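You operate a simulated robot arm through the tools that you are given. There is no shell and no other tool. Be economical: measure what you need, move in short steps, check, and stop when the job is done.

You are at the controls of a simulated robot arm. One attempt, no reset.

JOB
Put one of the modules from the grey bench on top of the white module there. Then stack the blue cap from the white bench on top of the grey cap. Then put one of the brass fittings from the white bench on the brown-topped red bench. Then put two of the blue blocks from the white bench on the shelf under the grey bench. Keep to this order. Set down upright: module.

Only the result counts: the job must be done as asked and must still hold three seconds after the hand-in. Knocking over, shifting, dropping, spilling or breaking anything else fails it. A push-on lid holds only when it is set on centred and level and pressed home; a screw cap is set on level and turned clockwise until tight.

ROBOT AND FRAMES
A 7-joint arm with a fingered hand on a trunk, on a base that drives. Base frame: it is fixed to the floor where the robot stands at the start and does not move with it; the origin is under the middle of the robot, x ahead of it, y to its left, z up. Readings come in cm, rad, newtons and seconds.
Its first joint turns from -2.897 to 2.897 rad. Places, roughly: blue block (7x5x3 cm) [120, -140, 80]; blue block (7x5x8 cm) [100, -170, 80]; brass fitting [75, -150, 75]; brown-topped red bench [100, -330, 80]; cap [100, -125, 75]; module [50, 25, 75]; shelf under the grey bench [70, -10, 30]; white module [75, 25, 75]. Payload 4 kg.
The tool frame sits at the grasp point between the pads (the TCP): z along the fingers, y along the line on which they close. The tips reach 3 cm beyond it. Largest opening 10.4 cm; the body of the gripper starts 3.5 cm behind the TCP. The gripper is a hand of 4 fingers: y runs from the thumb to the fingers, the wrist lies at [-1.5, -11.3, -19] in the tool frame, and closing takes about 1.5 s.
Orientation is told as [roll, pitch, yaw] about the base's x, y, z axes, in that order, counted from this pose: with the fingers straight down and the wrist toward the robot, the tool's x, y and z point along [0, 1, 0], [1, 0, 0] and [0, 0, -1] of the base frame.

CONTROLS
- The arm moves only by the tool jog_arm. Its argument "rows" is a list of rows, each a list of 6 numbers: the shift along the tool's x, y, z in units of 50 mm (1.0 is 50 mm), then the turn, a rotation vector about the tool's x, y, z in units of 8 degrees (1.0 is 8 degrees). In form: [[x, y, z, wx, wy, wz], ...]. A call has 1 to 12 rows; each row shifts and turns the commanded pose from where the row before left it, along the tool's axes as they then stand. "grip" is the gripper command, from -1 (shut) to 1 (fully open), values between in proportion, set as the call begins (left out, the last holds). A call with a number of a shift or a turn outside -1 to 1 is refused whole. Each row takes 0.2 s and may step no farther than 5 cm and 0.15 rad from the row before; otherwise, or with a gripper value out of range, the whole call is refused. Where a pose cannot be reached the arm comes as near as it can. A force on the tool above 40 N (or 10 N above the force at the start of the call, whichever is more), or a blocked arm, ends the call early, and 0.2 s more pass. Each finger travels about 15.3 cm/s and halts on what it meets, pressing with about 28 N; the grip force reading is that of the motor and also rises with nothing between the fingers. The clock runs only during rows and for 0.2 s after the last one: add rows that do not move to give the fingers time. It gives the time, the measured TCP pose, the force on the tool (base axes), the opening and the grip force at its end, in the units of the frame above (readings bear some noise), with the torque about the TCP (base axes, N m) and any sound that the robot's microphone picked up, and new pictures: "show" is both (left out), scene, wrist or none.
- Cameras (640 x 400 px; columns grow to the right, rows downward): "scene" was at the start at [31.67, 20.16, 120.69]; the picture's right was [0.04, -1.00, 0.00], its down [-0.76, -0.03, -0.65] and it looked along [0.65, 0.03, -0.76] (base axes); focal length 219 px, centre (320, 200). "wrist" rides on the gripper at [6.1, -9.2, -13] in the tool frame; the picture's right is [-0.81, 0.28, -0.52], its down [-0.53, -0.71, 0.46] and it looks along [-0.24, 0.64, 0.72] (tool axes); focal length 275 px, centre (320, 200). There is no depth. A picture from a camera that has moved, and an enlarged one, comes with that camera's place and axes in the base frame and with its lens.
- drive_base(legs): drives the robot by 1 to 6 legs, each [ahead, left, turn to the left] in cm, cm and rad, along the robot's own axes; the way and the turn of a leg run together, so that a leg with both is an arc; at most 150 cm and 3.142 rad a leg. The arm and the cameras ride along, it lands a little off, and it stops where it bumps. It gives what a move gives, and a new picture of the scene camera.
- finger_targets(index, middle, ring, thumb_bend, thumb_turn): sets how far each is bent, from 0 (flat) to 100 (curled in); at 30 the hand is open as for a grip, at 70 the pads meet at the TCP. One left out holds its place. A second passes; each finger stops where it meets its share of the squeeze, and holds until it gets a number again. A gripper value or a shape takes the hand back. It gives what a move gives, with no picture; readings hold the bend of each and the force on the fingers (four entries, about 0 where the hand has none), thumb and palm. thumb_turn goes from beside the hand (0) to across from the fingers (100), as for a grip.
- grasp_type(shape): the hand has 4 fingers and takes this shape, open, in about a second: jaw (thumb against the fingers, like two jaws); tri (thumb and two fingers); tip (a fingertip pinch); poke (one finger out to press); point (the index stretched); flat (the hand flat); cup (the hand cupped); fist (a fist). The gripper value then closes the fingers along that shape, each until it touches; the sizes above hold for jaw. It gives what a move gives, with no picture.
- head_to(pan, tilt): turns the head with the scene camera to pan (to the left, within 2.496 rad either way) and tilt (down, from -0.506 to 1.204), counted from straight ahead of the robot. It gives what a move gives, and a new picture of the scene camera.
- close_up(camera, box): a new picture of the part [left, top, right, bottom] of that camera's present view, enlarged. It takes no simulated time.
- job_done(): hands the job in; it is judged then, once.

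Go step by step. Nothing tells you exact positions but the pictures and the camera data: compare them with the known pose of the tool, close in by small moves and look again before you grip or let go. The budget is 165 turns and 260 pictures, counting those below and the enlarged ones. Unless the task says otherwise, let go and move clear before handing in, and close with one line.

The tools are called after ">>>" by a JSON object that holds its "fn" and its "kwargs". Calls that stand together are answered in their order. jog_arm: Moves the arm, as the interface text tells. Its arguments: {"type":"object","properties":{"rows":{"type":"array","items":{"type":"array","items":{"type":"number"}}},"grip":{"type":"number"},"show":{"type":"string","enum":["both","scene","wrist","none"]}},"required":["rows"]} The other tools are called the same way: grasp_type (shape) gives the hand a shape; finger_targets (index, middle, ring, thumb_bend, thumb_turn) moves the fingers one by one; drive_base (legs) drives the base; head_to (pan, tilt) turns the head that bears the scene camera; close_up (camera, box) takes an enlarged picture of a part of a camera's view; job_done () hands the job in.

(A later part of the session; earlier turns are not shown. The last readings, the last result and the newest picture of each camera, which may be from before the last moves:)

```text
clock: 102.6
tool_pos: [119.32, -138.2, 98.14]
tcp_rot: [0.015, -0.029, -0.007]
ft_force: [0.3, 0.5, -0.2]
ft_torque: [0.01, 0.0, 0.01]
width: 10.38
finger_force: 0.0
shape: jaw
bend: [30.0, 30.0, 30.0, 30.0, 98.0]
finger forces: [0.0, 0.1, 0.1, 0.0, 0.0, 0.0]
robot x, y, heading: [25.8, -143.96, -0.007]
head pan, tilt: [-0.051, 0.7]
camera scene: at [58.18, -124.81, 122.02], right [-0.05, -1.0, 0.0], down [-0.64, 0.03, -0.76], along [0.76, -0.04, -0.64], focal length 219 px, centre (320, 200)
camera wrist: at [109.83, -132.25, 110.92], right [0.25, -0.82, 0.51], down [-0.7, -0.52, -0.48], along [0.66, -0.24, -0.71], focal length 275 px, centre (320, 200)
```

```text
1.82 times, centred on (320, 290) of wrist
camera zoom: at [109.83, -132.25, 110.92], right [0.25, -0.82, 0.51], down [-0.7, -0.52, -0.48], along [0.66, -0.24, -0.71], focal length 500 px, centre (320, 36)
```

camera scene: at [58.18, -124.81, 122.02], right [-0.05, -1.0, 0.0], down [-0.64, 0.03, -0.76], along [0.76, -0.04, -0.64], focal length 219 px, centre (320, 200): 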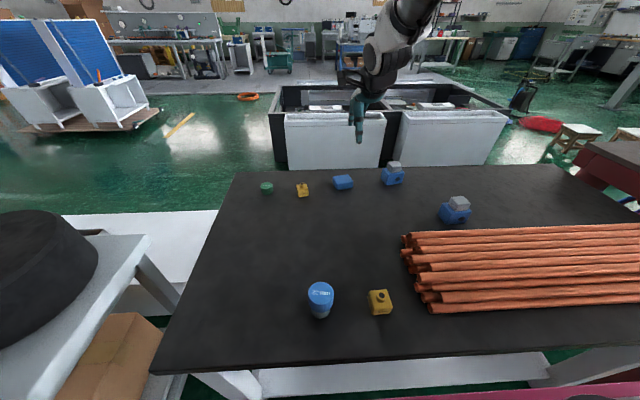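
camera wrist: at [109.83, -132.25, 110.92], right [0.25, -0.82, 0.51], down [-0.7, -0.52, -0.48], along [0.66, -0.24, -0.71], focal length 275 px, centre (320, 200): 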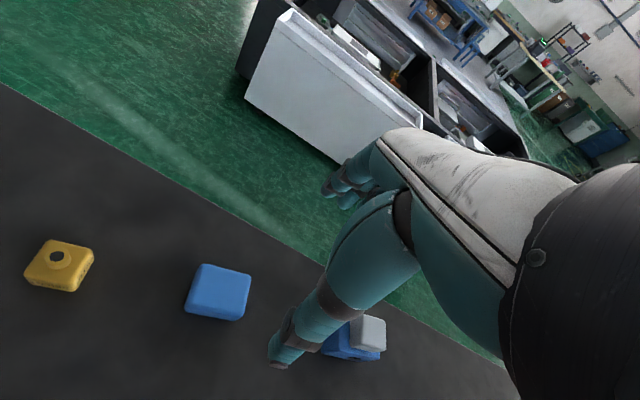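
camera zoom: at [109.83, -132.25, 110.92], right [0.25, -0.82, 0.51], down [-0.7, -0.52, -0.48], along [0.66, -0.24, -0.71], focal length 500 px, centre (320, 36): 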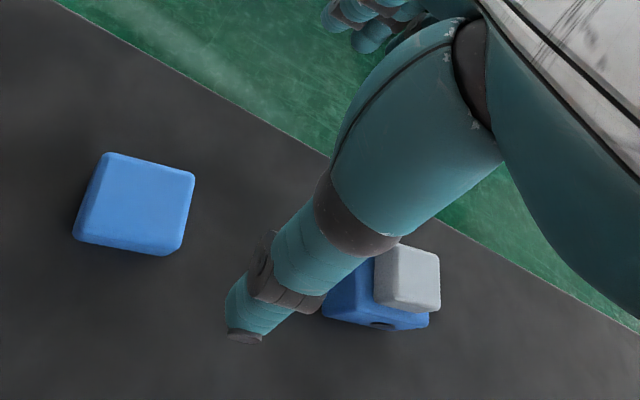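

Flat block centre is about [120.3, -135.7], turned about 12°. Align and descend.

>>> {"fn": "jog_arm", "kwargs": {"rows": [[0.5, 0.15, 0.3, 0, 0, -0.75], [0, 0, 0.6, 0, 0, -0.75], [0, 0, 0.9, 0, 0, 0], [0, 0, 0.9, 0, 0, 0], [0, 0, 0, 0, 0, 0]]}}

>>> {"fn": "close_up", "kwargs": {"camera": "wrist", "box": [160, 160, 400, 400]}}

>>> {"fn": "close_up", "kwargs": {"camera": "scene", "box": [280, 130, 440, 230]}}

```text
clock: 103.8
tool_pos: [120.59, -135.54, 84.69]
tcp_rot: [0.008, -0.028, 0.201]
ft_force: [0.2, 0.9, -0.2]
ft_torque: [0.03, 0.0, 0.0]
width: 10.36
finger_force: 0.1
shape: jaw
bend: [30.0, 30.0, 30.0, 30.0, 98.0]
finger forces: [0.0, 0.0, 0.0, 0.0, 0.0, 0.0]
robot x, y, heading: [26.02, -144.05, -0.007]
head pan, tilt: [-0.051, 0.7]
camera scene: at [58.18, -124.81, 122.02], right [-0.05, -1.0, 0.0], down [-0.64, 0.03, -0.76], along [0.76, -0.04, -0.64], focal length 219 px, centre (320, 200)
camera wrist: at [109.98, -131.58, 97.42], right [0.42, -0.75, 0.52], down [-0.58, -0.66, -0.48], along [0.7, -0.1, -0.71], focal length 275 px, centre (320, 200)
```

scene: 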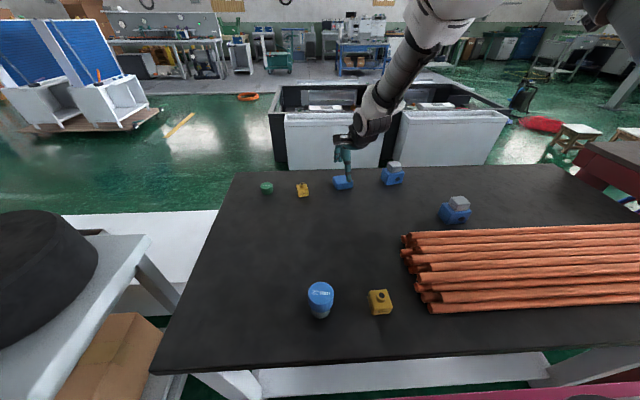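
wrist: 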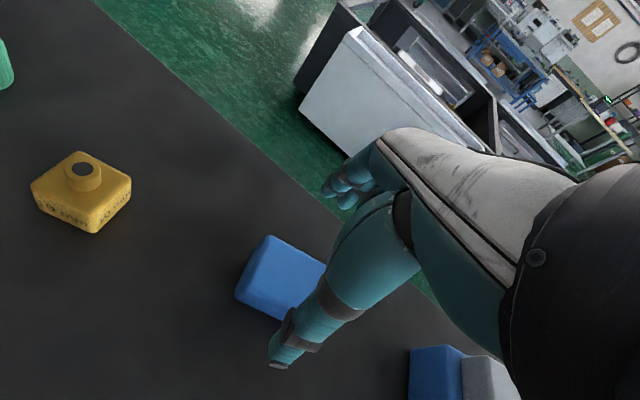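

```text
1.67 times, centred on (280, 280) of wrist
camera zoom: at [109.98, -131.58, 97.42], right [0.42, -0.75, 0.52], down [-0.58, -0.66, -0.48], along [0.7, -0.1, -0.71], focal length 459 px, centre (387, 67)
```

zoom: 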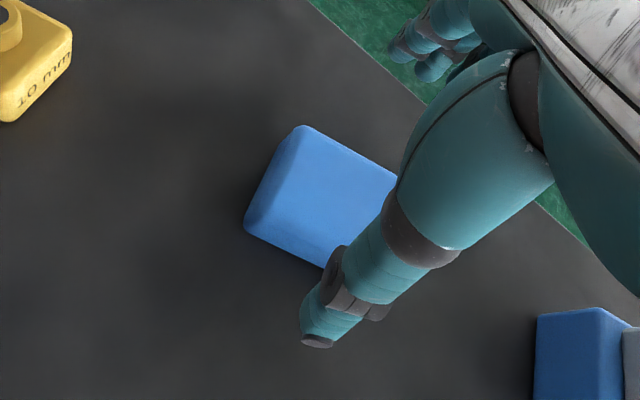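

```text
4.00 times, centred on (360, 180) of scene
camera zoom: at [58.18, -124.81, 122.02], right [-0.05, -1.0, 0.0], down [-0.64, 0.03, -0.76], along [0.76, -0.04, -0.64], focal length 877 px, centre (160, 280)
```

zoom: 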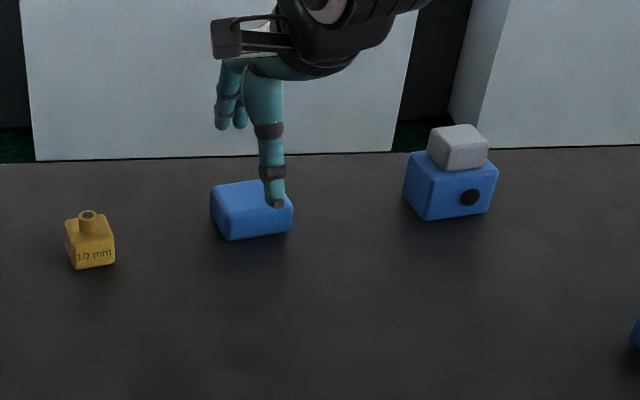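

>>> {"fn": "jog_arm", "kwargs": {"rows": [[0.02, -0.08, 0.6, 0, 0, 0], [0, 0, 0.5, 0, 0, 0], [0, 0, 0, 0, 0, 0]], "show": "none"}}

>>> {"fn": "jog_arm", "kwargs": {"rows": [[0, 0, 0, 0, 0, 0], [0, 0, 0, 0, 0, 0], [0, 0, 0, 0, 0, 0], [0, 0, 0, 0, 0, 0], [0, 0, 0, 0, 0, 0], [0, 0, 0, 0, 0, 0], [0, 0, 0, 0, 0, 0]], "grip": -1, "show": "wrist"}}

>>> {"fn": "close_up", "kwargs": {"camera": "scene", "box": [280, 130, 440, 230]}}

```text
clock: 104.6
tool_pos: [120.29, -135.49, 79.31]
tcp_rot: [0.008, -0.03, 0.2]
ft_force: [-0.3, -0.3, -0.6]
ft_torque: [0.0, 0.0, 0.0]
width: 10.37
finger_force: 0.1
shape: jaw
bend: [30.0, 30.0, 30.0, 30.0, 98.0]
finger forces: [0.0, 0.0, 0.0, 0.0, 0.0, 0.0]
robot x, y, heading: [25.58, -143.89, -0.001]
head pan, tilt: [-0.051, 0.7]
```

```text
clock: 106.2
tool_pos: [120.32, -135.42, 79.35]
tcp_rot: [0.006, -0.028, 0.201]
ft_force: [0.6, 0.5, 0.1]
ft_torque: [-0.01, 0.01, -0.02]
width: 4.42
finger_force: 28.0
shape: jaw
bend: [74.0, 48.0, 46.0, 72.0, 100.0]
finger forces: [14.3, 7.9, 3.5, 0.0, 25.6, 0.0]
robot x, y, heading: [25.51, -144.25, 0.003]
head pan, tilt: [-0.051, 0.7]
camera wrist: at [109.73, -131.5, 91.97], right [0.42, -0.75, 0.52], down [-0.58, -0.66, -0.48], along [0.7, -0.1, -0.71], focal length 275 px, centre (320, 200)
```

wrist: 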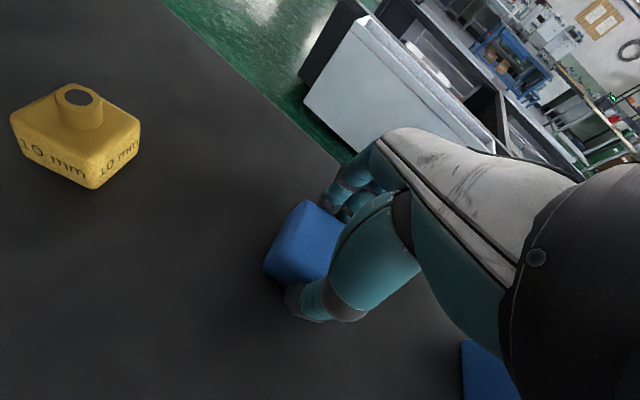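

```text
4.00 times, centred on (360, 180) of scene
camera zoom: at [58.18, -124.81, 122.02], right [-0.05, -1.0, 0.0], down [-0.64, 0.03, -0.76], along [0.76, -0.04, -0.64], focal length 877 px, centre (160, 280)
```

zoom: 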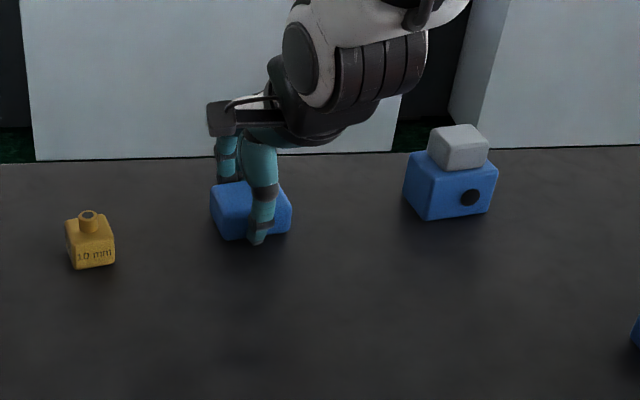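

Gripped. Lift, retract, then back off and inspect the shelf.

>>> {"fn": "jog_arm", "kwargs": {"rows": [[0, 0, -0.5, 0, 0, 0], [0, 0, -0.9, 0, 0, 0], [0, 0, -0.9, 0, 0, 0], [0, 0, -0.9, 0, 0, 0], [0, 0, -0.9, 0, 0, 0], [0, 0, -0.9, 0, 0, 0], [0, -0.9, 0, 0, 0, 0.75], [0, -0.9, 0, 0, 0, 0.75], [0, -0.9, 0, 0, 0, 0], [0, -0.9, 0, 0, 0, 0], [0, -0.9, 0, 0, 0, 0], [0, 0, 0, 0, 0, 0]], "show": "wrist"}}

>>> {"fn": "drive_base", "kwargs": {"legs": [[-35, 0, 0]]}}

>>> {"fn": "head_to", "kwargs": {"pan": 0.9, "tilt": 0.8}}

>>> {"fn": "head_to", "kwargs": {"pan": 2.4, "tilt": 0.6}}

```text
clock: 108.8
tool_pos: [97.04, -137.02, 103.56]
tcp_rot: [0.014, -0.025, -0.008]
ft_force: [0.6, -0.2, -1.2]
ft_torque: [0.02, 0.0, 0.0]
width: 4.4
finger_force: 28.2
shape: jaw
bend: [74.0, 48.0, 46.0, 72.0, 100.0]
finger forces: [14.5, 7.6, 3.6, 0.0, 25.6, 0.1]
robot x, y, heading: [25.78, -144.07, -0.003]
head pan, tilt: [-0.051, 0.7]
camera wrist: at [87.68, -131.04, 116.38], right [0.25, -0.82, 0.51], down [-0.71, -0.52, -0.48], along [0.66, -0.24, -0.71], focal length 275 px, centre (320, 200)
```

wrist: 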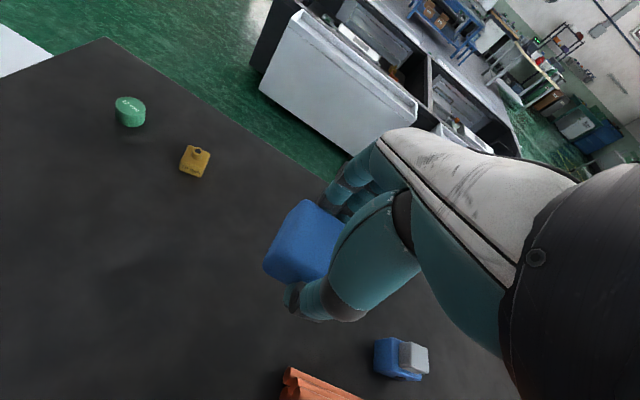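

```text
clock: 111.0
tool_pos: [62.18, -136.95, 103.64]
tcp_rot: [0.013, -0.026, -0.01]
ft_force: [-0.7, 0.5, -1.2]
ft_torque: [0.01, -0.03, 0.0]
width: 4.41
finger_force: 28.0
shape: jaw
bend: [74.0, 48.0, 46.0, 72.0, 100.0]
finger forces: [14.6, 7.7, 3.5, 0.0, 25.6, 0.0]
robot x, y, heading: [-9.29, -143.96, -0.005]
head pan, tilt: [-0.051, 0.7]
camera scene: at [23.21, -124.74, 122.02], right [-0.05, -1.0, 0.0], down [-0.64, 0.03, -0.76], along [0.76, -0.04, -0.64], focal length 219 px, centre (320, 200)
```

scene: 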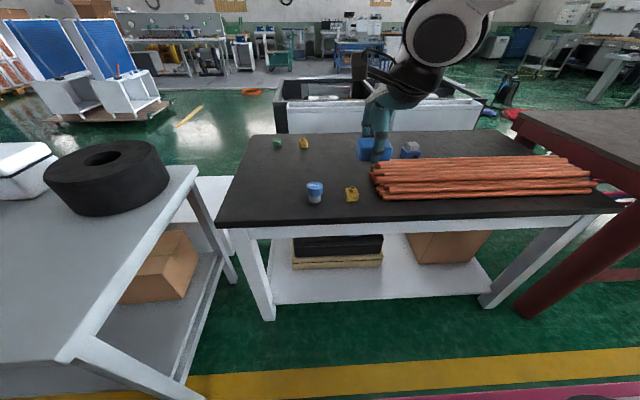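

```text
clock: 112.3
tool_pos: [62.19, -137.0, 103.66]
tcp_rot: [0.013, -0.025, -0.007]
ft_force: [0.1, -0.2, -1.2]
ft_torque: [0.0, -0.03, -0.02]
width: 4.39
finger_force: 28.2
shape: jaw
bend: [74.0, 48.0, 46.0, 72.0, 100.0]
finger forces: [14.5, 7.6, 3.5, 0.0, 25.6, 0.0]
robot x, y, heading: [-9.32, -144.24, -0.002]
head pan, tilt: [0.901, 0.799]
camera scene: at [19.76, -117.99, 121.2], right [0.78, -0.62, 0.0], down [-0.45, -0.56, -0.7], along [0.43, 0.54, -0.72], focal length 219 px, centre (320, 200)
```

scene: 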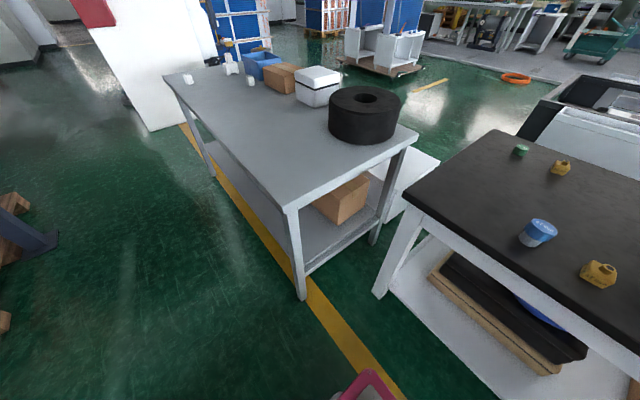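

```text
clock: 113.9
tool_pos: [62.19, -136.93, 103.61]
tcp_rot: [0.016, -0.027, -0.009]
ft_force: [-0.2, -0.1, -0.6]
ft_torque: [0.01, -0.01, -0.04]
width: 4.4
finger_force: 28.4
shape: jaw
bend: [74.0, 48.0, 46.0, 72.0, 100.0]
finger forces: [14.5, 7.6, 3.7, 0.1, 25.6, 0.0]
robot x, y, heading: [-9.08, -143.94, -0.004]
head pan, tilt: [2.4, 0.6]
camera scene: at [8.23, -118.3, 122.89], right [0.68, 0.73, 0.0], down [0.42, -0.38, -0.83], along [-0.61, 0.56, -0.56], focal length 219 px, centre (320, 200)
```

scene: 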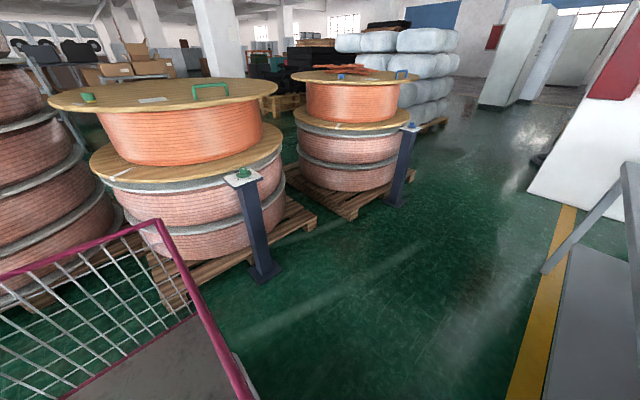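

The block is held and everything on the grey bench is intact. Plan: turn the robot to face along the aisle (+y), lower the arm in free space, then sweep the hand under the bench front. Turn first.

>>> {"fn": "head_to", "kwargs": {"pan": 0.1, "tilt": 0.75}}

>>> {"fn": "drive_base", "kwargs": {"legs": [[0, 0, 0.8], [0, 0, 0.77]]}}

```text
clock: 116.0
tool_pos: [62.19, -136.91, 103.64]
tcp_rot: [0.014, -0.026, -0.009]
ft_force: [0.3, 0.3, -1.4]
ft_torque: [0.02, 0.0, 0.03]
width: 4.39
finger_force: 28.1
shape: jaw
bend: [74.0, 48.0, 46.0, 72.0, 100.0]
finger forces: [14.5, 7.6, 3.6, 0.0, 25.5, 0.0]
robot x, y, heading: [-9.09, -143.9, -0.006]
head pan, tilt: [0.099, 0.75]
camera scene: at [22.98, -123.49, 121.6], right [0.1, -1.0, 0.0], down [-0.68, -0.07, -0.73], along [0.73, 0.07, -0.68], focal length 219 px, centre (320, 200)
```

scene: 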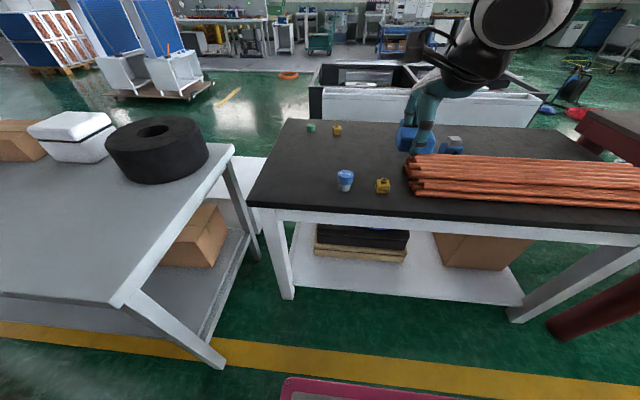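

```text
clock: 120.5
tool_pos: [-17.37, -72.75, 103.75]
tcp_rot: [0.012, -0.026, 1.573]
ft_force: [0.1, 0.4, -1.0]
ft_torque: [0.03, 0.0, 0.0]
width: 4.4
finger_force: 27.9
shape: jaw
bend: [74.0, 49.0, 46.0, 72.0, 100.0]
finger forces: [14.2, 7.4, 3.4, 0.0, 25.2, 0.0]
robot x, y, heading: [-9.48, -143.86, 1.579]
head pan, tilt: [0.099, 0.75]
camera scene: at [-30.5, -112.17, 121.6], right [0.99, 0.11, 0.0], down [0.07, -0.68, -0.73], along [-0.08, 0.73, -0.68], focal length 219 px, centre (320, 200)
```

scene: 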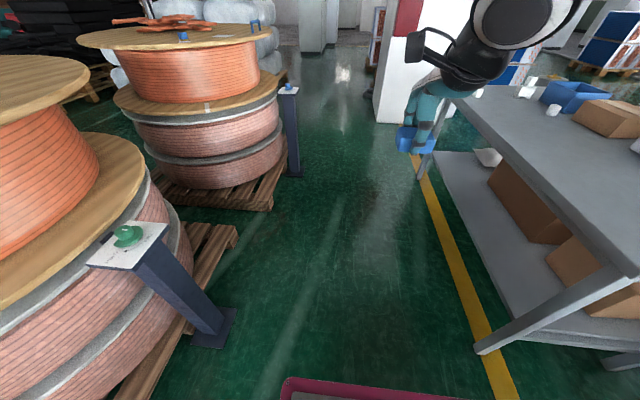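

>>> {"fn": "close_up", "kwargs": {"camera": "scene", "box": [400, 120, 640, 370]}}

>>> {"fn": "head_to", "kwargs": {"pan": -0.6, "tilt": 0.75}}

```text
1.60 times, centred on (520, 245) of scene
camera zoom: at [-30.5, -112.17, 121.6], right [0.99, 0.11, 0.0], down [0.07, -0.68, -0.73], along [-0.08, 0.73, -0.68], focal length 351 px, centre (0, 128)
```

zoom: 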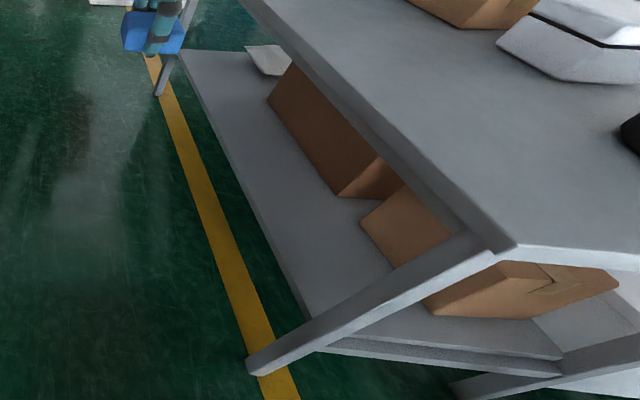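

```text
clock: 121.6
tool_pos: [-17.34, -72.66, 103.52]
tcp_rot: [0.015, -0.027, 1.576]
ft_force: [-0.2, 0.3, -0.6]
ft_torque: [-0.04, 0.0, 0.01]
width: 4.38
finger_force: 28.0
shape: jaw
bend: [74.0, 49.0, 46.0, 72.0, 100.0]
finger forces: [14.3, 7.5, 3.5, 0.0, 25.3, 0.1]
robot x, y, heading: [-9.14, -144.31, 1.583]
head pan, tilt: [-0.6, 0.75]
camera scene: at [-24.99, -113.52, 121.6], right [0.83, -0.56, 0.0], down [-0.38, -0.57, -0.73], along [0.41, 0.61, -0.68], focal length 219 px, centre (320, 200)
```

scene: 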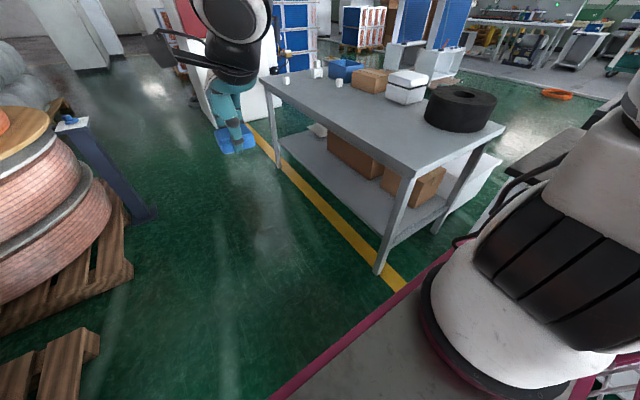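

The shelf's front strip (x about 40–65) is free and its surface is near z 30. Lower the arm here in the open aisle.

>>> {"fn": "jog_arm", "kwargs": {"rows": [[0, 0.8, 0.5, 0, 0, 0], [0, 0.8, 0.5, 0, 0, 0], [0, 0.3, 0.9, 0, 0, 0], [0, 0, 0.95, 0, 0, 0], [0, 0, 0.95, 0, 0, 0], [0, 0, 0.95, 0, 0, 0], [0, 0, 0.95, 0, 0, 0], [0, 0, 0.95, 0, 0, 0], [0, 0, 0.95, 0, 0, 0], [0, 0, 0, 0, 0, 0]]}}

```text
clock: 123.8
tool_pos: [-17.81, -62.22, 66.02]
tcp_rot: [0.013, -0.025, 1.574]
ft_force: [0.4, -0.6, -1.6]
ft_torque: [-0.01, 0.0, -0.01]
width: 4.37
finger_force: 28.0
shape: jaw
bend: [74.0, 49.0, 46.0, 72.0, 100.0]
finger forces: [14.4, 7.4, 3.4, 0.0, 25.2, 0.0]
robot x, y, heading: [-9.25, -143.99, 1.582]
head pan, tilt: [-0.6, 0.75]
camera scene: at [-24.98, -113.52, 121.6], right [0.83, -0.56, 0.0], down [-0.38, -0.57, -0.73], along [0.41, 0.61, -0.68], focal length 219 px, centre (320, 200)
camera wrist: at [-23.75, -71.78, 78.65], right [0.82, 0.26, 0.51], down [0.53, -0.7, -0.48], along [0.23, 0.67, -0.71], focal length 275 px, centre (320, 200)
```

scene: 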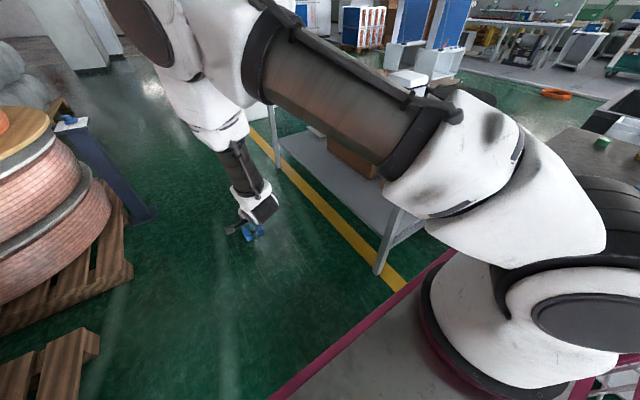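
wrist: 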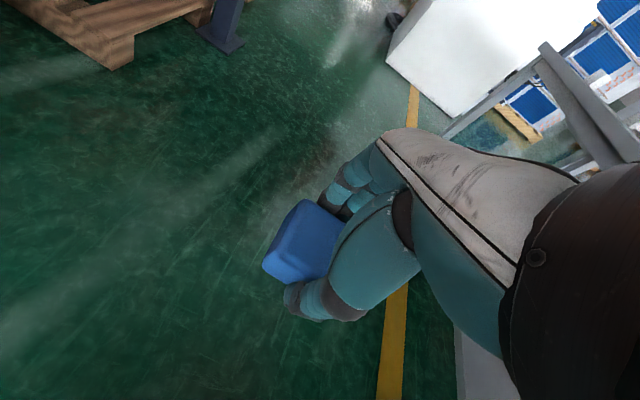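

>>> {"fn": "jog_arm", "kwargs": {"rows": [[0, 0, 0, -1, 0, 0], [0, 0, 0, -1, 0, 0], [0, 0, 0, -1, 0, 0], [0, 0, 0, -1, 0, 0], [0, 0, 0, -1, 0, 0], [0, -0.6, 0.7, 0, 0, 0], [0, -0.6, 0.7, 0, 0, 0], [0, -0.6, 0.7, 0, 0, 0], [0, 0, 0, 0, 0, 0]]}}

```text
clock: 125.8
tool_pos: [-18.03, -61.96, 52.02]
tcp_rot: [0.017, -0.723, 1.563]
ft_force: [0.3, -0.5, -1.0]
ft_torque: [0.01, -0.01, -0.04]
width: 4.35
finger_force: 28.2
shape: jaw
bend: [74.0, 49.0, 47.0, 72.0, 100.0]
finger forces: [14.2, 7.4, 3.6, 0.0, 25.8, 0.1]
robot x, y, heading: [-9.31, -144.24, 1.581]
head pan, tilt: [-0.6, 0.75]
camera scene: at [-24.98, -113.52, 121.6], right [0.83, -0.56, 0.0], down [-0.38, -0.57, -0.73], along [0.41, 0.61, -0.68], focal length 219 px, centre (320, 200)
camera wrist: at [-24.03, -77.54, 55.68], right [0.82, -0.13, 0.56], down [0.52, -0.23, -0.82], along [0.24, 0.96, -0.12], focal length 275 px, centre (320, 200)
```

scene: 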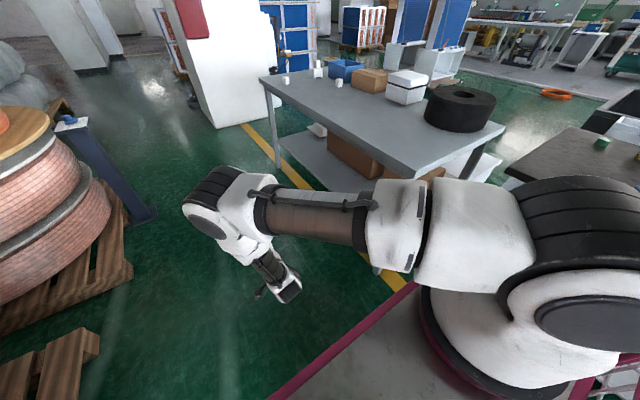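
wrist: 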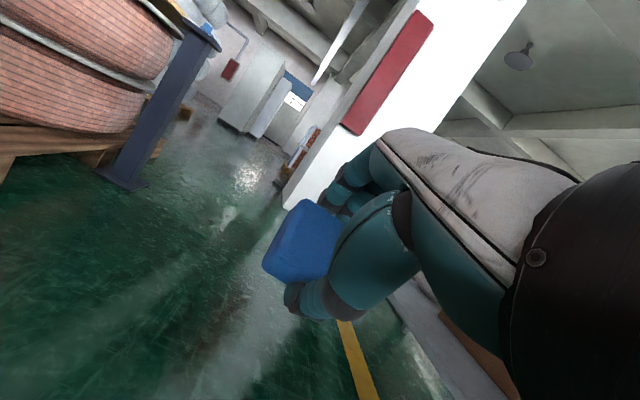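

Posture has the elbow above the hand; I'll extend further forward so that the arm slopes down from behind.

>>> {"fn": "jog_arm", "kwargs": {"rows": [[0, 0.33, 0.73, 0, 0, 0], [0, 0.33, 0.73, 0, 0, 0], [0, 0.33, 0.73, 0, 0, 0], [0, 0.33, 0.73, 0, 0, 0], [0, 0.33, 0.73, 0, 0, 0], [0, 0.33, 0.73, 0, 0, 0], [0, 0, 0, 0, 0, 0]]}}

```text
clock: 127.4
tool_pos: [-18.2, -41.72, 43.09]
tcp_rot: [0.018, -0.724, 1.564]
ft_force: [-0.4, -0.3, -0.4]
ft_torque: [0.01, -0.02, -0.02]
width: 4.35
finger_force: 28.1
shape: jaw
bend: [74.0, 49.0, 47.0, 72.0, 100.0]
finger forces: [14.3, 7.3, 3.5, 0.0, 25.7, 0.0]
out of reach, approached as far as the arm can: row 6
robot x, y, heading: [-9.37, -143.88, 1.584]
head pan, tilt: [-0.6, 0.75]
camera scene: at [-24.98, -113.52, 121.6], right [0.83, -0.56, 0.0], down [-0.38, -0.57, -0.73], along [0.41, 0.61, -0.68], focal length 219 px, centre (320, 200)
camera wrist: at [-24.21, -57.4, 46.76], right [0.82, -0.13, 0.56], down [0.52, -0.23, -0.82], along [0.24, 0.96, -0.12], focal length 275 px, centre (320, 200)
```

scene: 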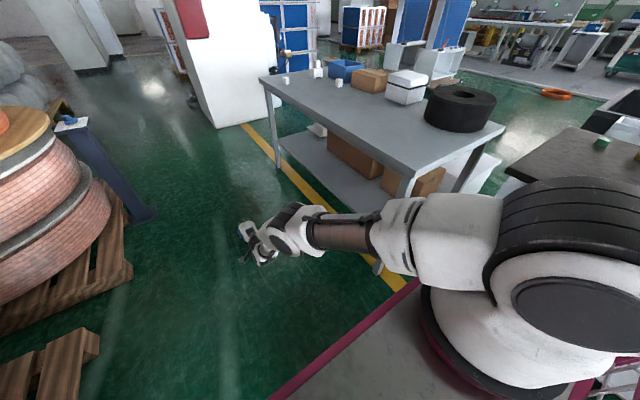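
wrist: 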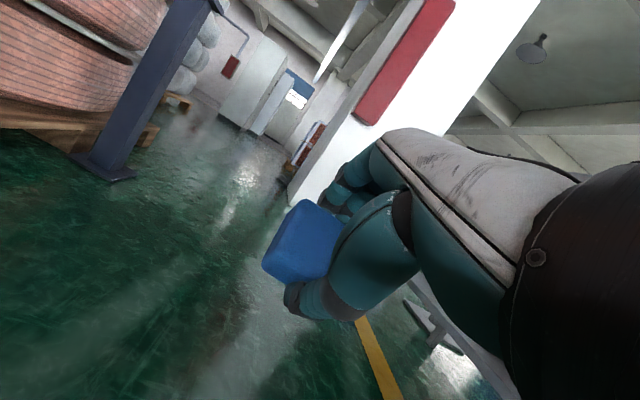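

The arm can reach z 43 stretched. Best approach: keep the robot parallel to the bench (facing +y) and point the hand to the right, under the bench, with the arm staying outside. Turn the hand 90° right in free space.

>>> {"fn": "jog_arm", "kwargs": {"rows": [[0, -0.74, -0.65, 0, 0, 0], [0, -0.74, -0.65, 0, 0, 0], [0, -0.74, -0.65, 0, 0, 0], [0, -0.74, -0.65, 0, 0, 0], [0, 0, 0, 0, -0.66, 0.75], [0, 0, 0, 0, -0.66, 0.75], [0, 0, 0, 0, -0.66, 0.75], [0, 0, 0, 0, -0.66, 0.75], [0, 0, 0, 0, -0.66, 0.75], [0, 0, 0, 0, -0.66, 0.75], [0, 0, 0, 0, 0, 0]]}}

```text
clock: 129.8
tool_pos: [-18.19, -61.6, 43.07]
tcp_rot: [0.013, -0.714, 0.729]
ft_force: [0.7, -1.6, -1.6]
ft_torque: [-0.01, 0.01, 0.0]
width: 4.36
finger_force: 28.2
shape: jaw
bend: [74.0, 49.0, 47.0, 72.0, 100.0]
finger forces: [14.3, 7.1, 3.5, 0.1, 25.7, 0.0]
robot x, y, heading: [-9.15, -144.28, 1.582]
head pan, tilt: [-0.6, 0.75]
camera scene: at [-24.98, -113.52, 121.6], right [0.83, -0.56, 0.0], down [-0.38, -0.57, -0.73], along [0.41, 0.61, -0.68], focal length 219 px, centre (320, 200)
camera wrist: at [-33.76, -67.51, 46.81], right [0.45, -0.69, 0.56], down [0.17, -0.55, -0.82], along [0.88, 0.47, -0.13], focal length 275 px, centre (320, 200)
```

scene: 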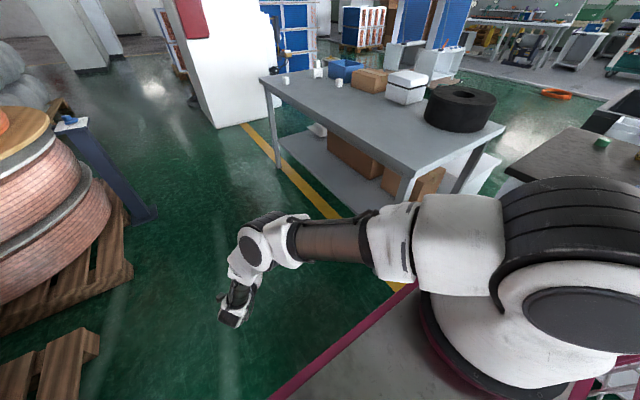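
wrist: 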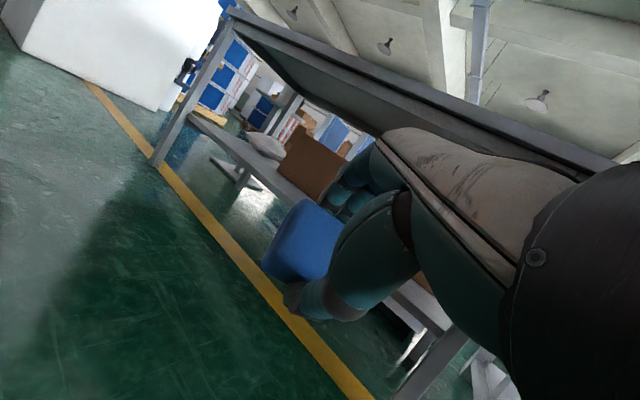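

>>> {"fn": "jog_arm", "kwargs": {"rows": [[0, 0, 0, 0, -0.66, 0.75], [0, 0, 0, 0, -0.66, 0.75], [0, 0, 0, 0, -0.66, 0.75], [0, 0, 0, 0, -0.66, 0.75], [0, 0, 0, 0, -0.66, 0.75], [0, 0.74, 0.65, 0, 0, 0], [0, 0.74, 0.65, 0, 0, 0], [0, 0.74, 0.65, 0, 0, 0], [0, 0.74, 0.65, 0, 0, 0], [0, 0.74, 0.65, 0, 0, 0], [0, 0, 0, 0, 0, 0]]}}

```text
clock: 132.2
tool_pos: [11.1, -59.88, 45.48]
tcp_rot: [-0.002, -0.72, 0.138]
ft_force: [-0.2, 0.2, -0.5]
ft_torque: [-0.02, 0.0, -0.01]
width: 4.32
finger_force: 28.0
shape: jaw
bend: [74.0, 49.0, 47.0, 72.0, 99.0]
finger forces: [14.3, 7.1, 3.7, 0.0, 25.7, 0.0]
out of reach, approached as far as the arm can: row 2, 3, 4
robot x, y, heading: [-9.27, -144.29, 1.579]
head pan, tilt: [-0.6, 0.75]
camera scene: at [-24.97, -113.52, 121.6], right [0.83, -0.56, 0.0], down [-0.38, -0.57, -0.73], along [0.41, 0.61, -0.68], focal length 219 px, centre (320, 200)
camera wrist: at [-5.1, -55.97, 49.22], right [-0.02, -0.82, 0.57], down [-0.16, -0.56, -0.81], along [0.99, -0.11, -0.12], focal length 275 px, centre (320, 200)
```

scene: 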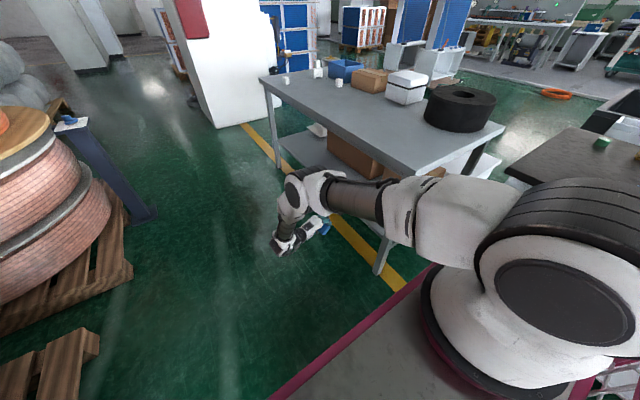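
wrist: 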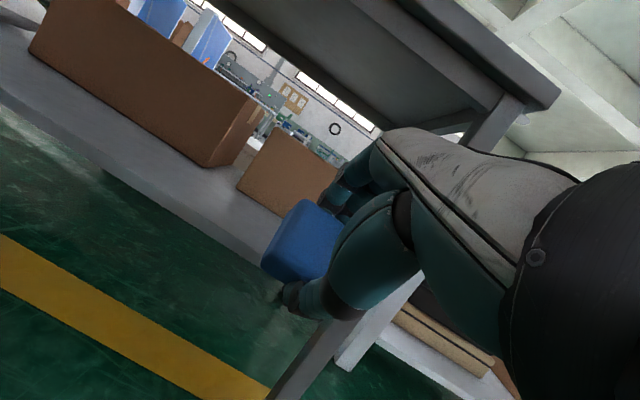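

>>> {"fn": "drive_base", "kwargs": {"legs": [[28, 0, 0], [0, -8, 0]]}}

>>> {"fn": "jog_arm", "kwargs": {"rows": [[0, 0.74, 0.65, 0, 0, 0], [0, 0.74, 0.65, 0, 0, 0], [0, 0, 0, 0, 0, 0]]}}

```text
clock: 134.8
tool_pos: [18.68, -31.72, 45.57]
tcp_rot: [-0.002, -0.722, 0.141]
ft_force: [0.0, -0.7, -1.6]
ft_torque: [-0.03, -0.02, 0.02]
width: 4.32
finger_force: 28.0
shape: jaw
bend: [74.0, 49.0, 47.0, 72.0, 99.0]
finger forces: [14.3, 7.2, 3.6, 0.0, 25.6, 0.0]
robot x, y, heading: [-1.61, -115.7, 1.582]
head pan, tilt: [-0.6, 0.75]
camera scene: at [-17.25, -85.4, 121.6], right [0.83, -0.55, 0.0], down [-0.38, -0.57, -0.73], along [0.41, 0.61, -0.68], focal length 219 px, centre (320, 200)
```

scene: 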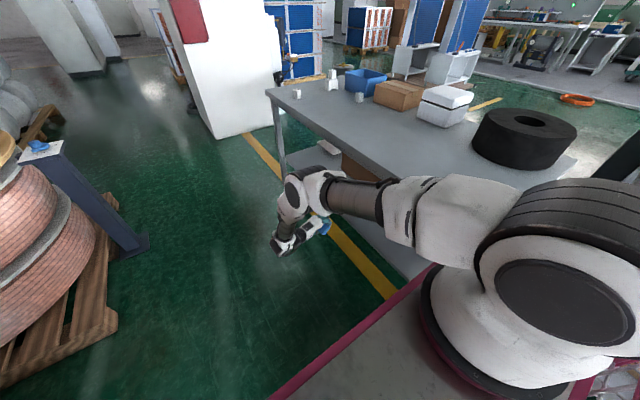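

```text
clock: 135.6
tool_pos: [28.48, -30.4, 45.7]
tcp_rot: [-0.002, -0.721, 0.14]
ft_force: [0.6, 0.3, -1.1]
ft_torque: [-0.01, -0.01, -0.02]
width: 4.33
finger_force: 28.3
shape: jaw
bend: [74.0, 49.0, 47.0, 72.0, 99.0]
finger forces: [14.2, 7.1, 3.6, 0.1, 25.6, 0.1]
robot x, y, heading: [-1.46, -115.74, 1.587]
head pan, tilt: [-0.6, 0.75]
camera scene: at [-17.25, -85.4, 121.6], right [0.83, -0.55, 0.0], down [-0.38, -0.57, -0.73], along [0.41, 0.61, -0.68], focal length 219 px, centre (320, 200)
camera wrist: at [12.3, -26.47, 49.18], right [-0.02, -0.82, 0.57], down [-0.16, -0.56, -0.81], along [0.99, -0.11, -0.12], focal length 275 px, centre (320, 200)
```

scene: 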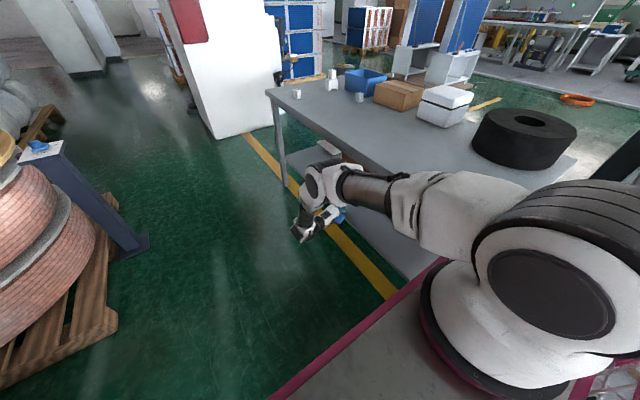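
wrist: 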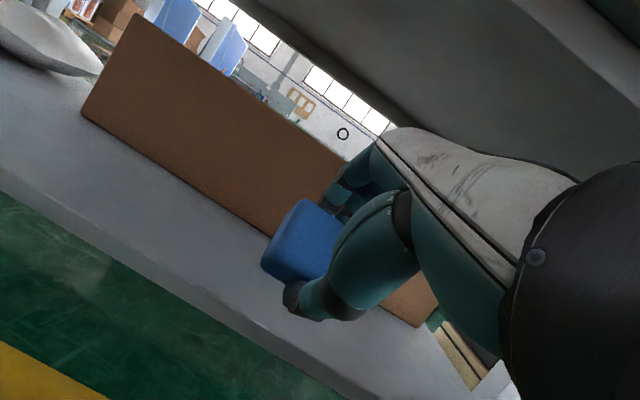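

>>> {"fn": "jog_arm", "kwargs": {"rows": [[0, 0.74, 0.65, 0, 0, 0], [0, 0.74, 0.65, 0, 0, 0], [0, 0.74, 0.65, 0, 0, 0], [0, 0, 0, 0, 0, 0]]}}

```text
clock: 136.6
tool_pos: [43.16, -28.29, 45.44]
tcp_rot: [-0.002, -0.722, 0.138]
ft_force: [0.4, 0.6, -0.8]
ft_torque: [-0.01, 0.03, -0.02]
width: 4.33
finger_force: 27.9
shape: jaw
bend: [74.0, 49.0, 47.0, 72.0, 99.0]
finger forces: [14.4, 7.2, 3.6, 0.0, 25.7, 0.0]
robot x, y, heading: [-1.58, -116.07, 1.581]
head pan, tilt: [-0.6, 0.75]
camera scene: at [-17.24, -85.4, 121.6], right [0.83, -0.56, 0.0], down [-0.38, -0.57, -0.73], along [0.41, 0.61, -0.68], focal length 219 px, centre (320, 200)
camera wrist: at [26.94, -24.39, 49.05], right [-0.02, -0.82, 0.57], down [-0.16, -0.56, -0.81], along [0.99, -0.11, -0.12], focal length 275 px, centre (320, 200)
```

scene: 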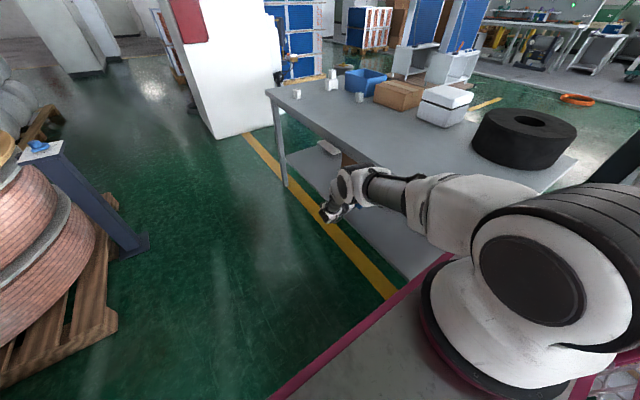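
wrist: 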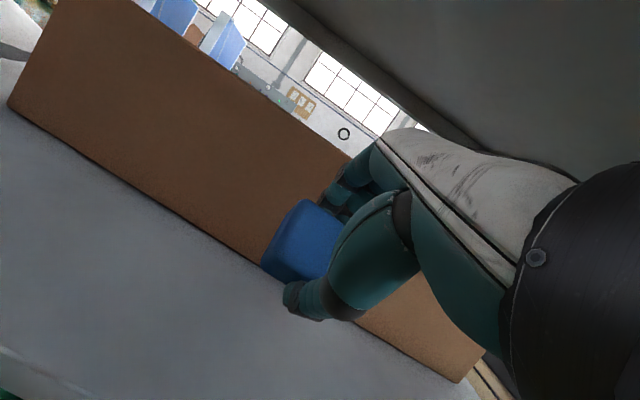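

>>> {"fn": "jog_arm", "kwargs": {"rows": [[0, 0.5, 0.44, 0, 0, 0], [0, 0.3, 0.26, 0, 0, 0], [0, 0, 0, 0, 0, 0]], "show": "none"}}

>>> {"fn": "close_up", "kwargs": {"camera": "scene", "box": [280, 120, 480, 260]}}

```text
clock: 137.4
tool_pos: [48.34, -27.65, 45.62]
tcp_rot: [-0.001, -0.72, 0.142]
ft_force: [-0.3, 0.4, -0.9]
ft_torque: [0.01, 0.03, -0.01]
width: 4.31
finger_force: 27.6
shape: jaw
bend: [74.0, 49.0, 47.0, 72.0, 99.0]
finger forces: [14.5, 7.1, 3.6, 0.0, 25.7, 0.0]
robot x, y, heading: [-1.41, -116.07, 1.581]
head pan, tilt: [-0.6, 0.75]
```

```text
2.86 times, centred on (380, 190) of scene
camera zoom: at [-17.24, -85.4, 121.6], right [0.83, -0.55, 0.0], down [-0.38, -0.57, -0.73], along [0.41, 0.61, -0.68], focal length 626 px, centre (149, 229)
```

zoom: 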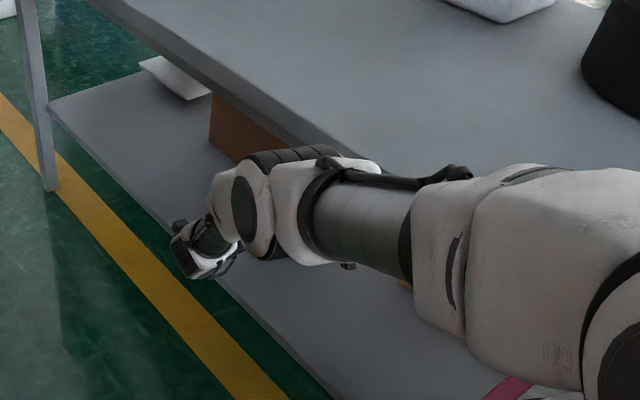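

>>> {"fn": "jog_arm", "kwargs": {"rows": [[0, -0.33, 0.37, 0, 0, 0], [0, -0.33, 0.37, 0, 0, 0], [0, -0.33, 0.37, 0, 0, 0], [0, 0, 0, 0, 0, 0]]}}

>>> {"fn": "close_up", "kwargs": {"camera": "scene", "box": [280, 120, 480, 260]}}

```text
clock: 138.4
tool_pos: [47.99, -28.11, 44.46]
tcp_rot: [-0.003, -0.72, 0.141]
ft_force: [0.0, 0.3, -0.7]
ft_torque: [0.0, 0.03, 0.0]
width: 4.34
finger_force: 28.6
shape: jaw
bend: [74.0, 49.0, 47.0, 72.0, 99.0]
finger forces: [14.4, 7.1, 3.6, 0.0, 25.7, 0.1]
out of reach, approached as far as the arm can: row 1, 2, 3
robot x, y, heading: [-1.57, -115.76, 1.583]
head pan, tilt: [-0.6, 0.75]
camera scene: at [-17.24, -85.4, 121.6], right [0.83, -0.55, 0.0], down [-0.38, -0.57, -0.73], along [0.41, 0.61, -0.68], focal length 219 px, centre (320, 200)
camera wrist: at [31.83, -24.21, 48.01], right [-0.02, -0.82, 0.57], down [-0.16, -0.56, -0.81], along [0.99, -0.11, -0.12], focal length 275 px, centre (320, 200)
```

scene: 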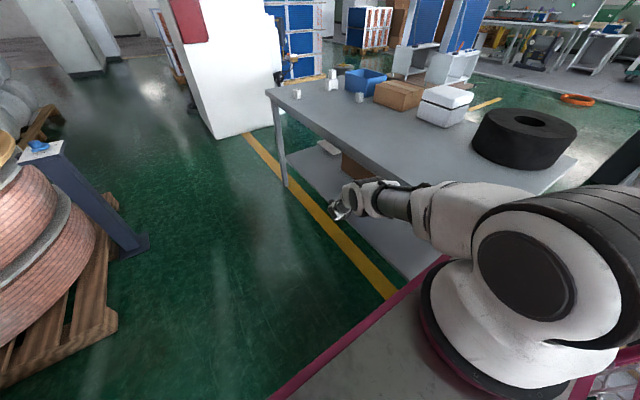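
wrist: 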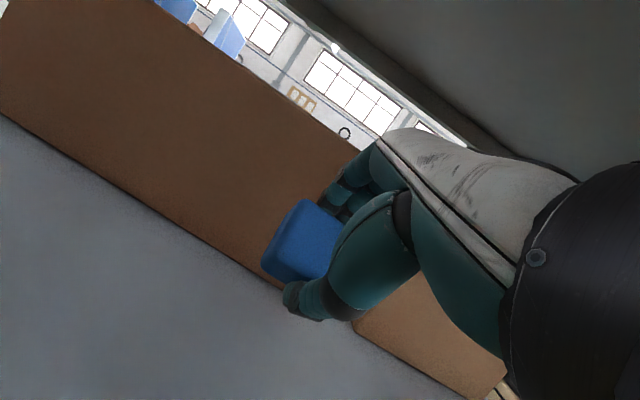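

```text
2.86 times, centred on (380, 190) of scene
camera zoom: at [-17.24, -85.4, 121.6], right [0.83, -0.55, 0.0], down [-0.38, -0.57, -0.73], along [0.41, 0.61, -0.68], focal length 626 px, centre (149, 229)
```

zoom: 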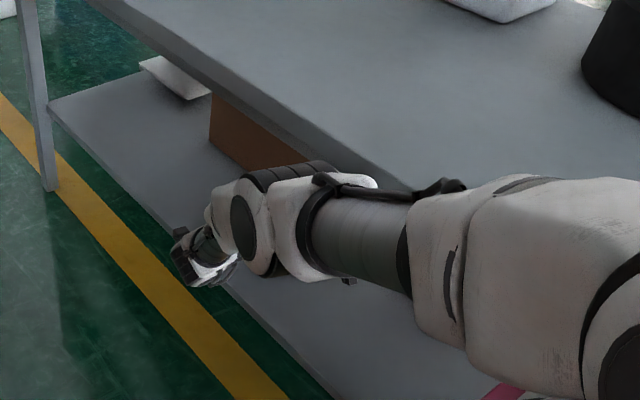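

>>> {"fn": "jog_arm", "kwargs": {"rows": [[-0.9, 0, 0, 0, 0, 0], [-0.9, 0, 0, 0, 0, 0], [-0.4, 0, 0, 0, 0, 0], [0, -0.33, 0.37, 0, 0, 0], [0, -0.33, 0.37, 0, 0, 0], [0, 0, 0, 0, 0, 0]]}}

>>> {"fn": "close_up", "kwargs": {"camera": "scene", "box": [280, 120, 480, 260]}}

```text
clock: 139.8
tool_pos: [49.64, -38.97, 39.59]
tcp_rot: [-0.002, -0.721, 0.14]
ft_force: [-0.2, -0.3, -0.6]
ft_torque: [-0.04, 0.02, 0.03]
width: 4.34
finger_force: 28.0
shape: jaw
bend: [74.0, 49.0, 47.0, 72.0, 99.0]
finger forces: [14.4, 7.1, 3.5, 0.1, 25.7, 0.1]
robot x, y, heading: [-1.48, -115.71, 1.588]
head pan, tilt: [-0.6, 0.75]
camera scene: at [-17.24, -85.4, 121.6], right [0.83, -0.55, 0.0], down [-0.38, -0.57, -0.73], along [0.41, 0.61, -0.68], focal length 219 px, centre (320, 200)
camera wrist: at [33.34, -35.08, 43.09], right [-0.02, -0.82, 0.57], down [-0.16, -0.56, -0.81], along [0.99, -0.11, -0.12], focal length 275 px, centre (320, 200)
```

scene: 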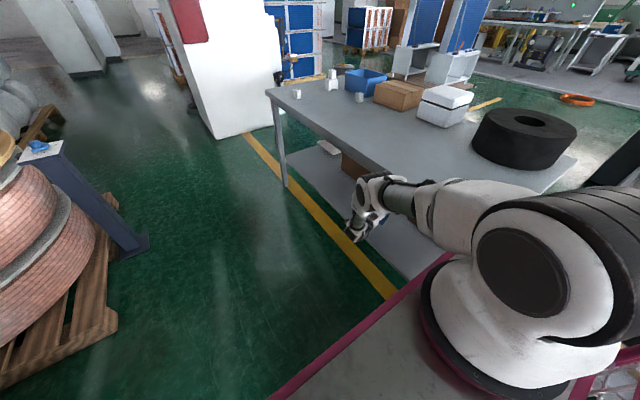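
wrist: 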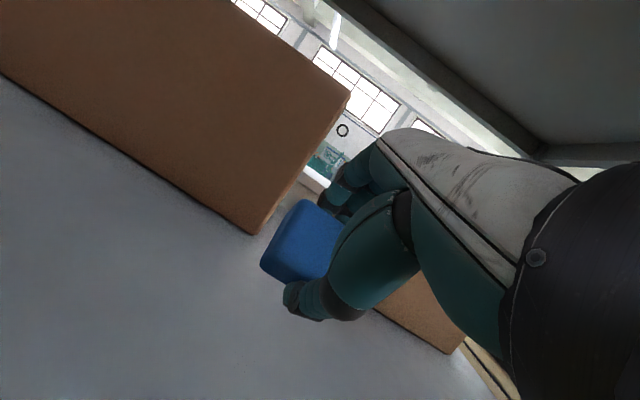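

```text
2.86 times, centred on (380, 190) of scene
camera zoom: at [-17.24, -85.4, 121.6], right [0.83, -0.55, 0.0], down [-0.38, -0.57, -0.73], along [0.41, 0.61, -0.68], focal length 626 px, centre (149, 229)
```

zoom: 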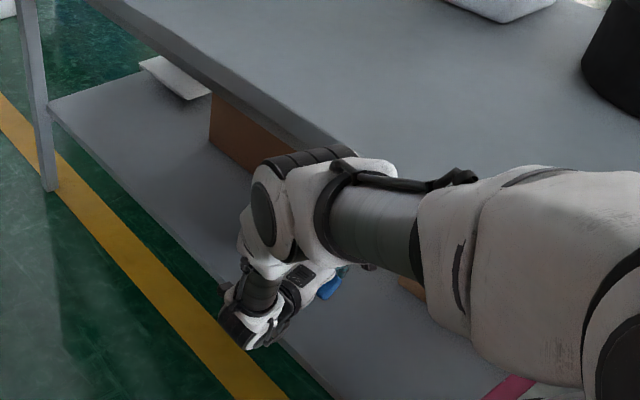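

>>> {"fn": "jog_arm", "kwargs": {"rows": [[0, -0.13, 0.15, 0, 0, 0], [0, -0.13, 0.15, 0, 0, 0], [0, -0.13, 0.15, 0, 0, 0], [0, -0.07, 0.08, 0, 0, 0], [0, -0.07, 0.08, 0, 0, 0], [0, -0.07, 0.08, 0, 0, 0], [0, -0.07, 0.08, 0, 0, 0], [0, 0, 0, 0, 0, 0]]}}

>>> {"fn": "close_up", "kwargs": {"camera": "wrist", "box": [200, 140, 400, 340]}}

```text
clock: 141.6
tool_pos: [49.87, -38.49, 39.11]
tcp_rot: [-0.001, -0.72, 0.141]
ft_force: [-0.2, -0.4, -1.4]
ft_torque: [0.0, -0.01, 0.0]
width: 4.35
finger_force: 27.2
shape: jaw
bend: [74.0, 49.0, 47.0, 72.0, 99.0]
finger forces: [14.3, 7.1, 3.6, 0.0, 25.7, 0.0]
out of reach, approached as far as the arm can: row 1, 2, 3, 4, 5, 6, 7
robot x, y, heading: [-1.5, -115.43, 1.581]
head pan, tilt: [-0.6, 0.75]
camera scene: at [-17.24, -85.4, 121.6], right [0.83, -0.55, 0.0], down [-0.38, -0.57, -0.73], along [0.41, 0.61, -0.68], focal length 219 px, centre (320, 200)
camera wrist: at [33.59, -34.67, 42.72], right [-0.02, -0.82, 0.57], down [-0.16, -0.56, -0.81], along [0.99, -0.11, -0.12], focal length 275 px, centre (320, 200)
```

scene: 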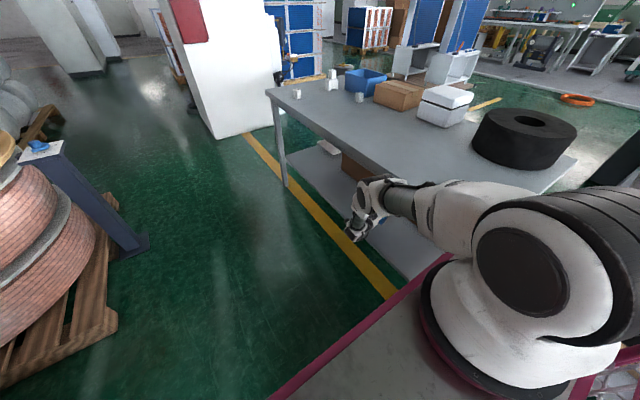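
wrist: 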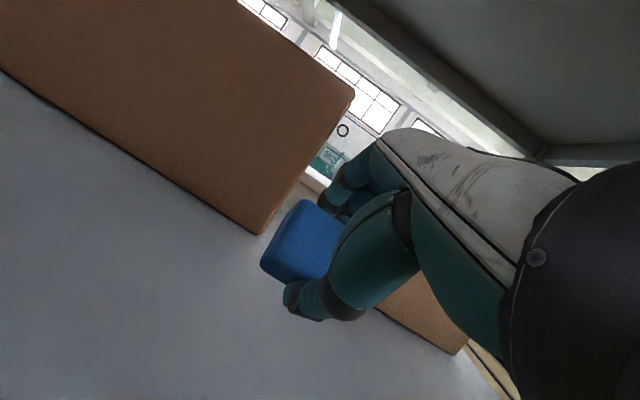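

```text
2.00 times, centred on (300, 240) of wrist
camera zoom: at [33.59, -34.67, 42.72], right [-0.02, -0.82, 0.57], down [-0.16, -0.56, -0.81], along [0.99, -0.11, -0.12], focal length 551 px, centre (360, 120)
```

zoom: 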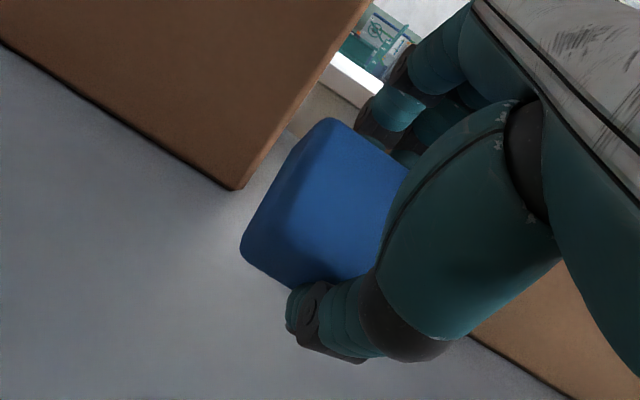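

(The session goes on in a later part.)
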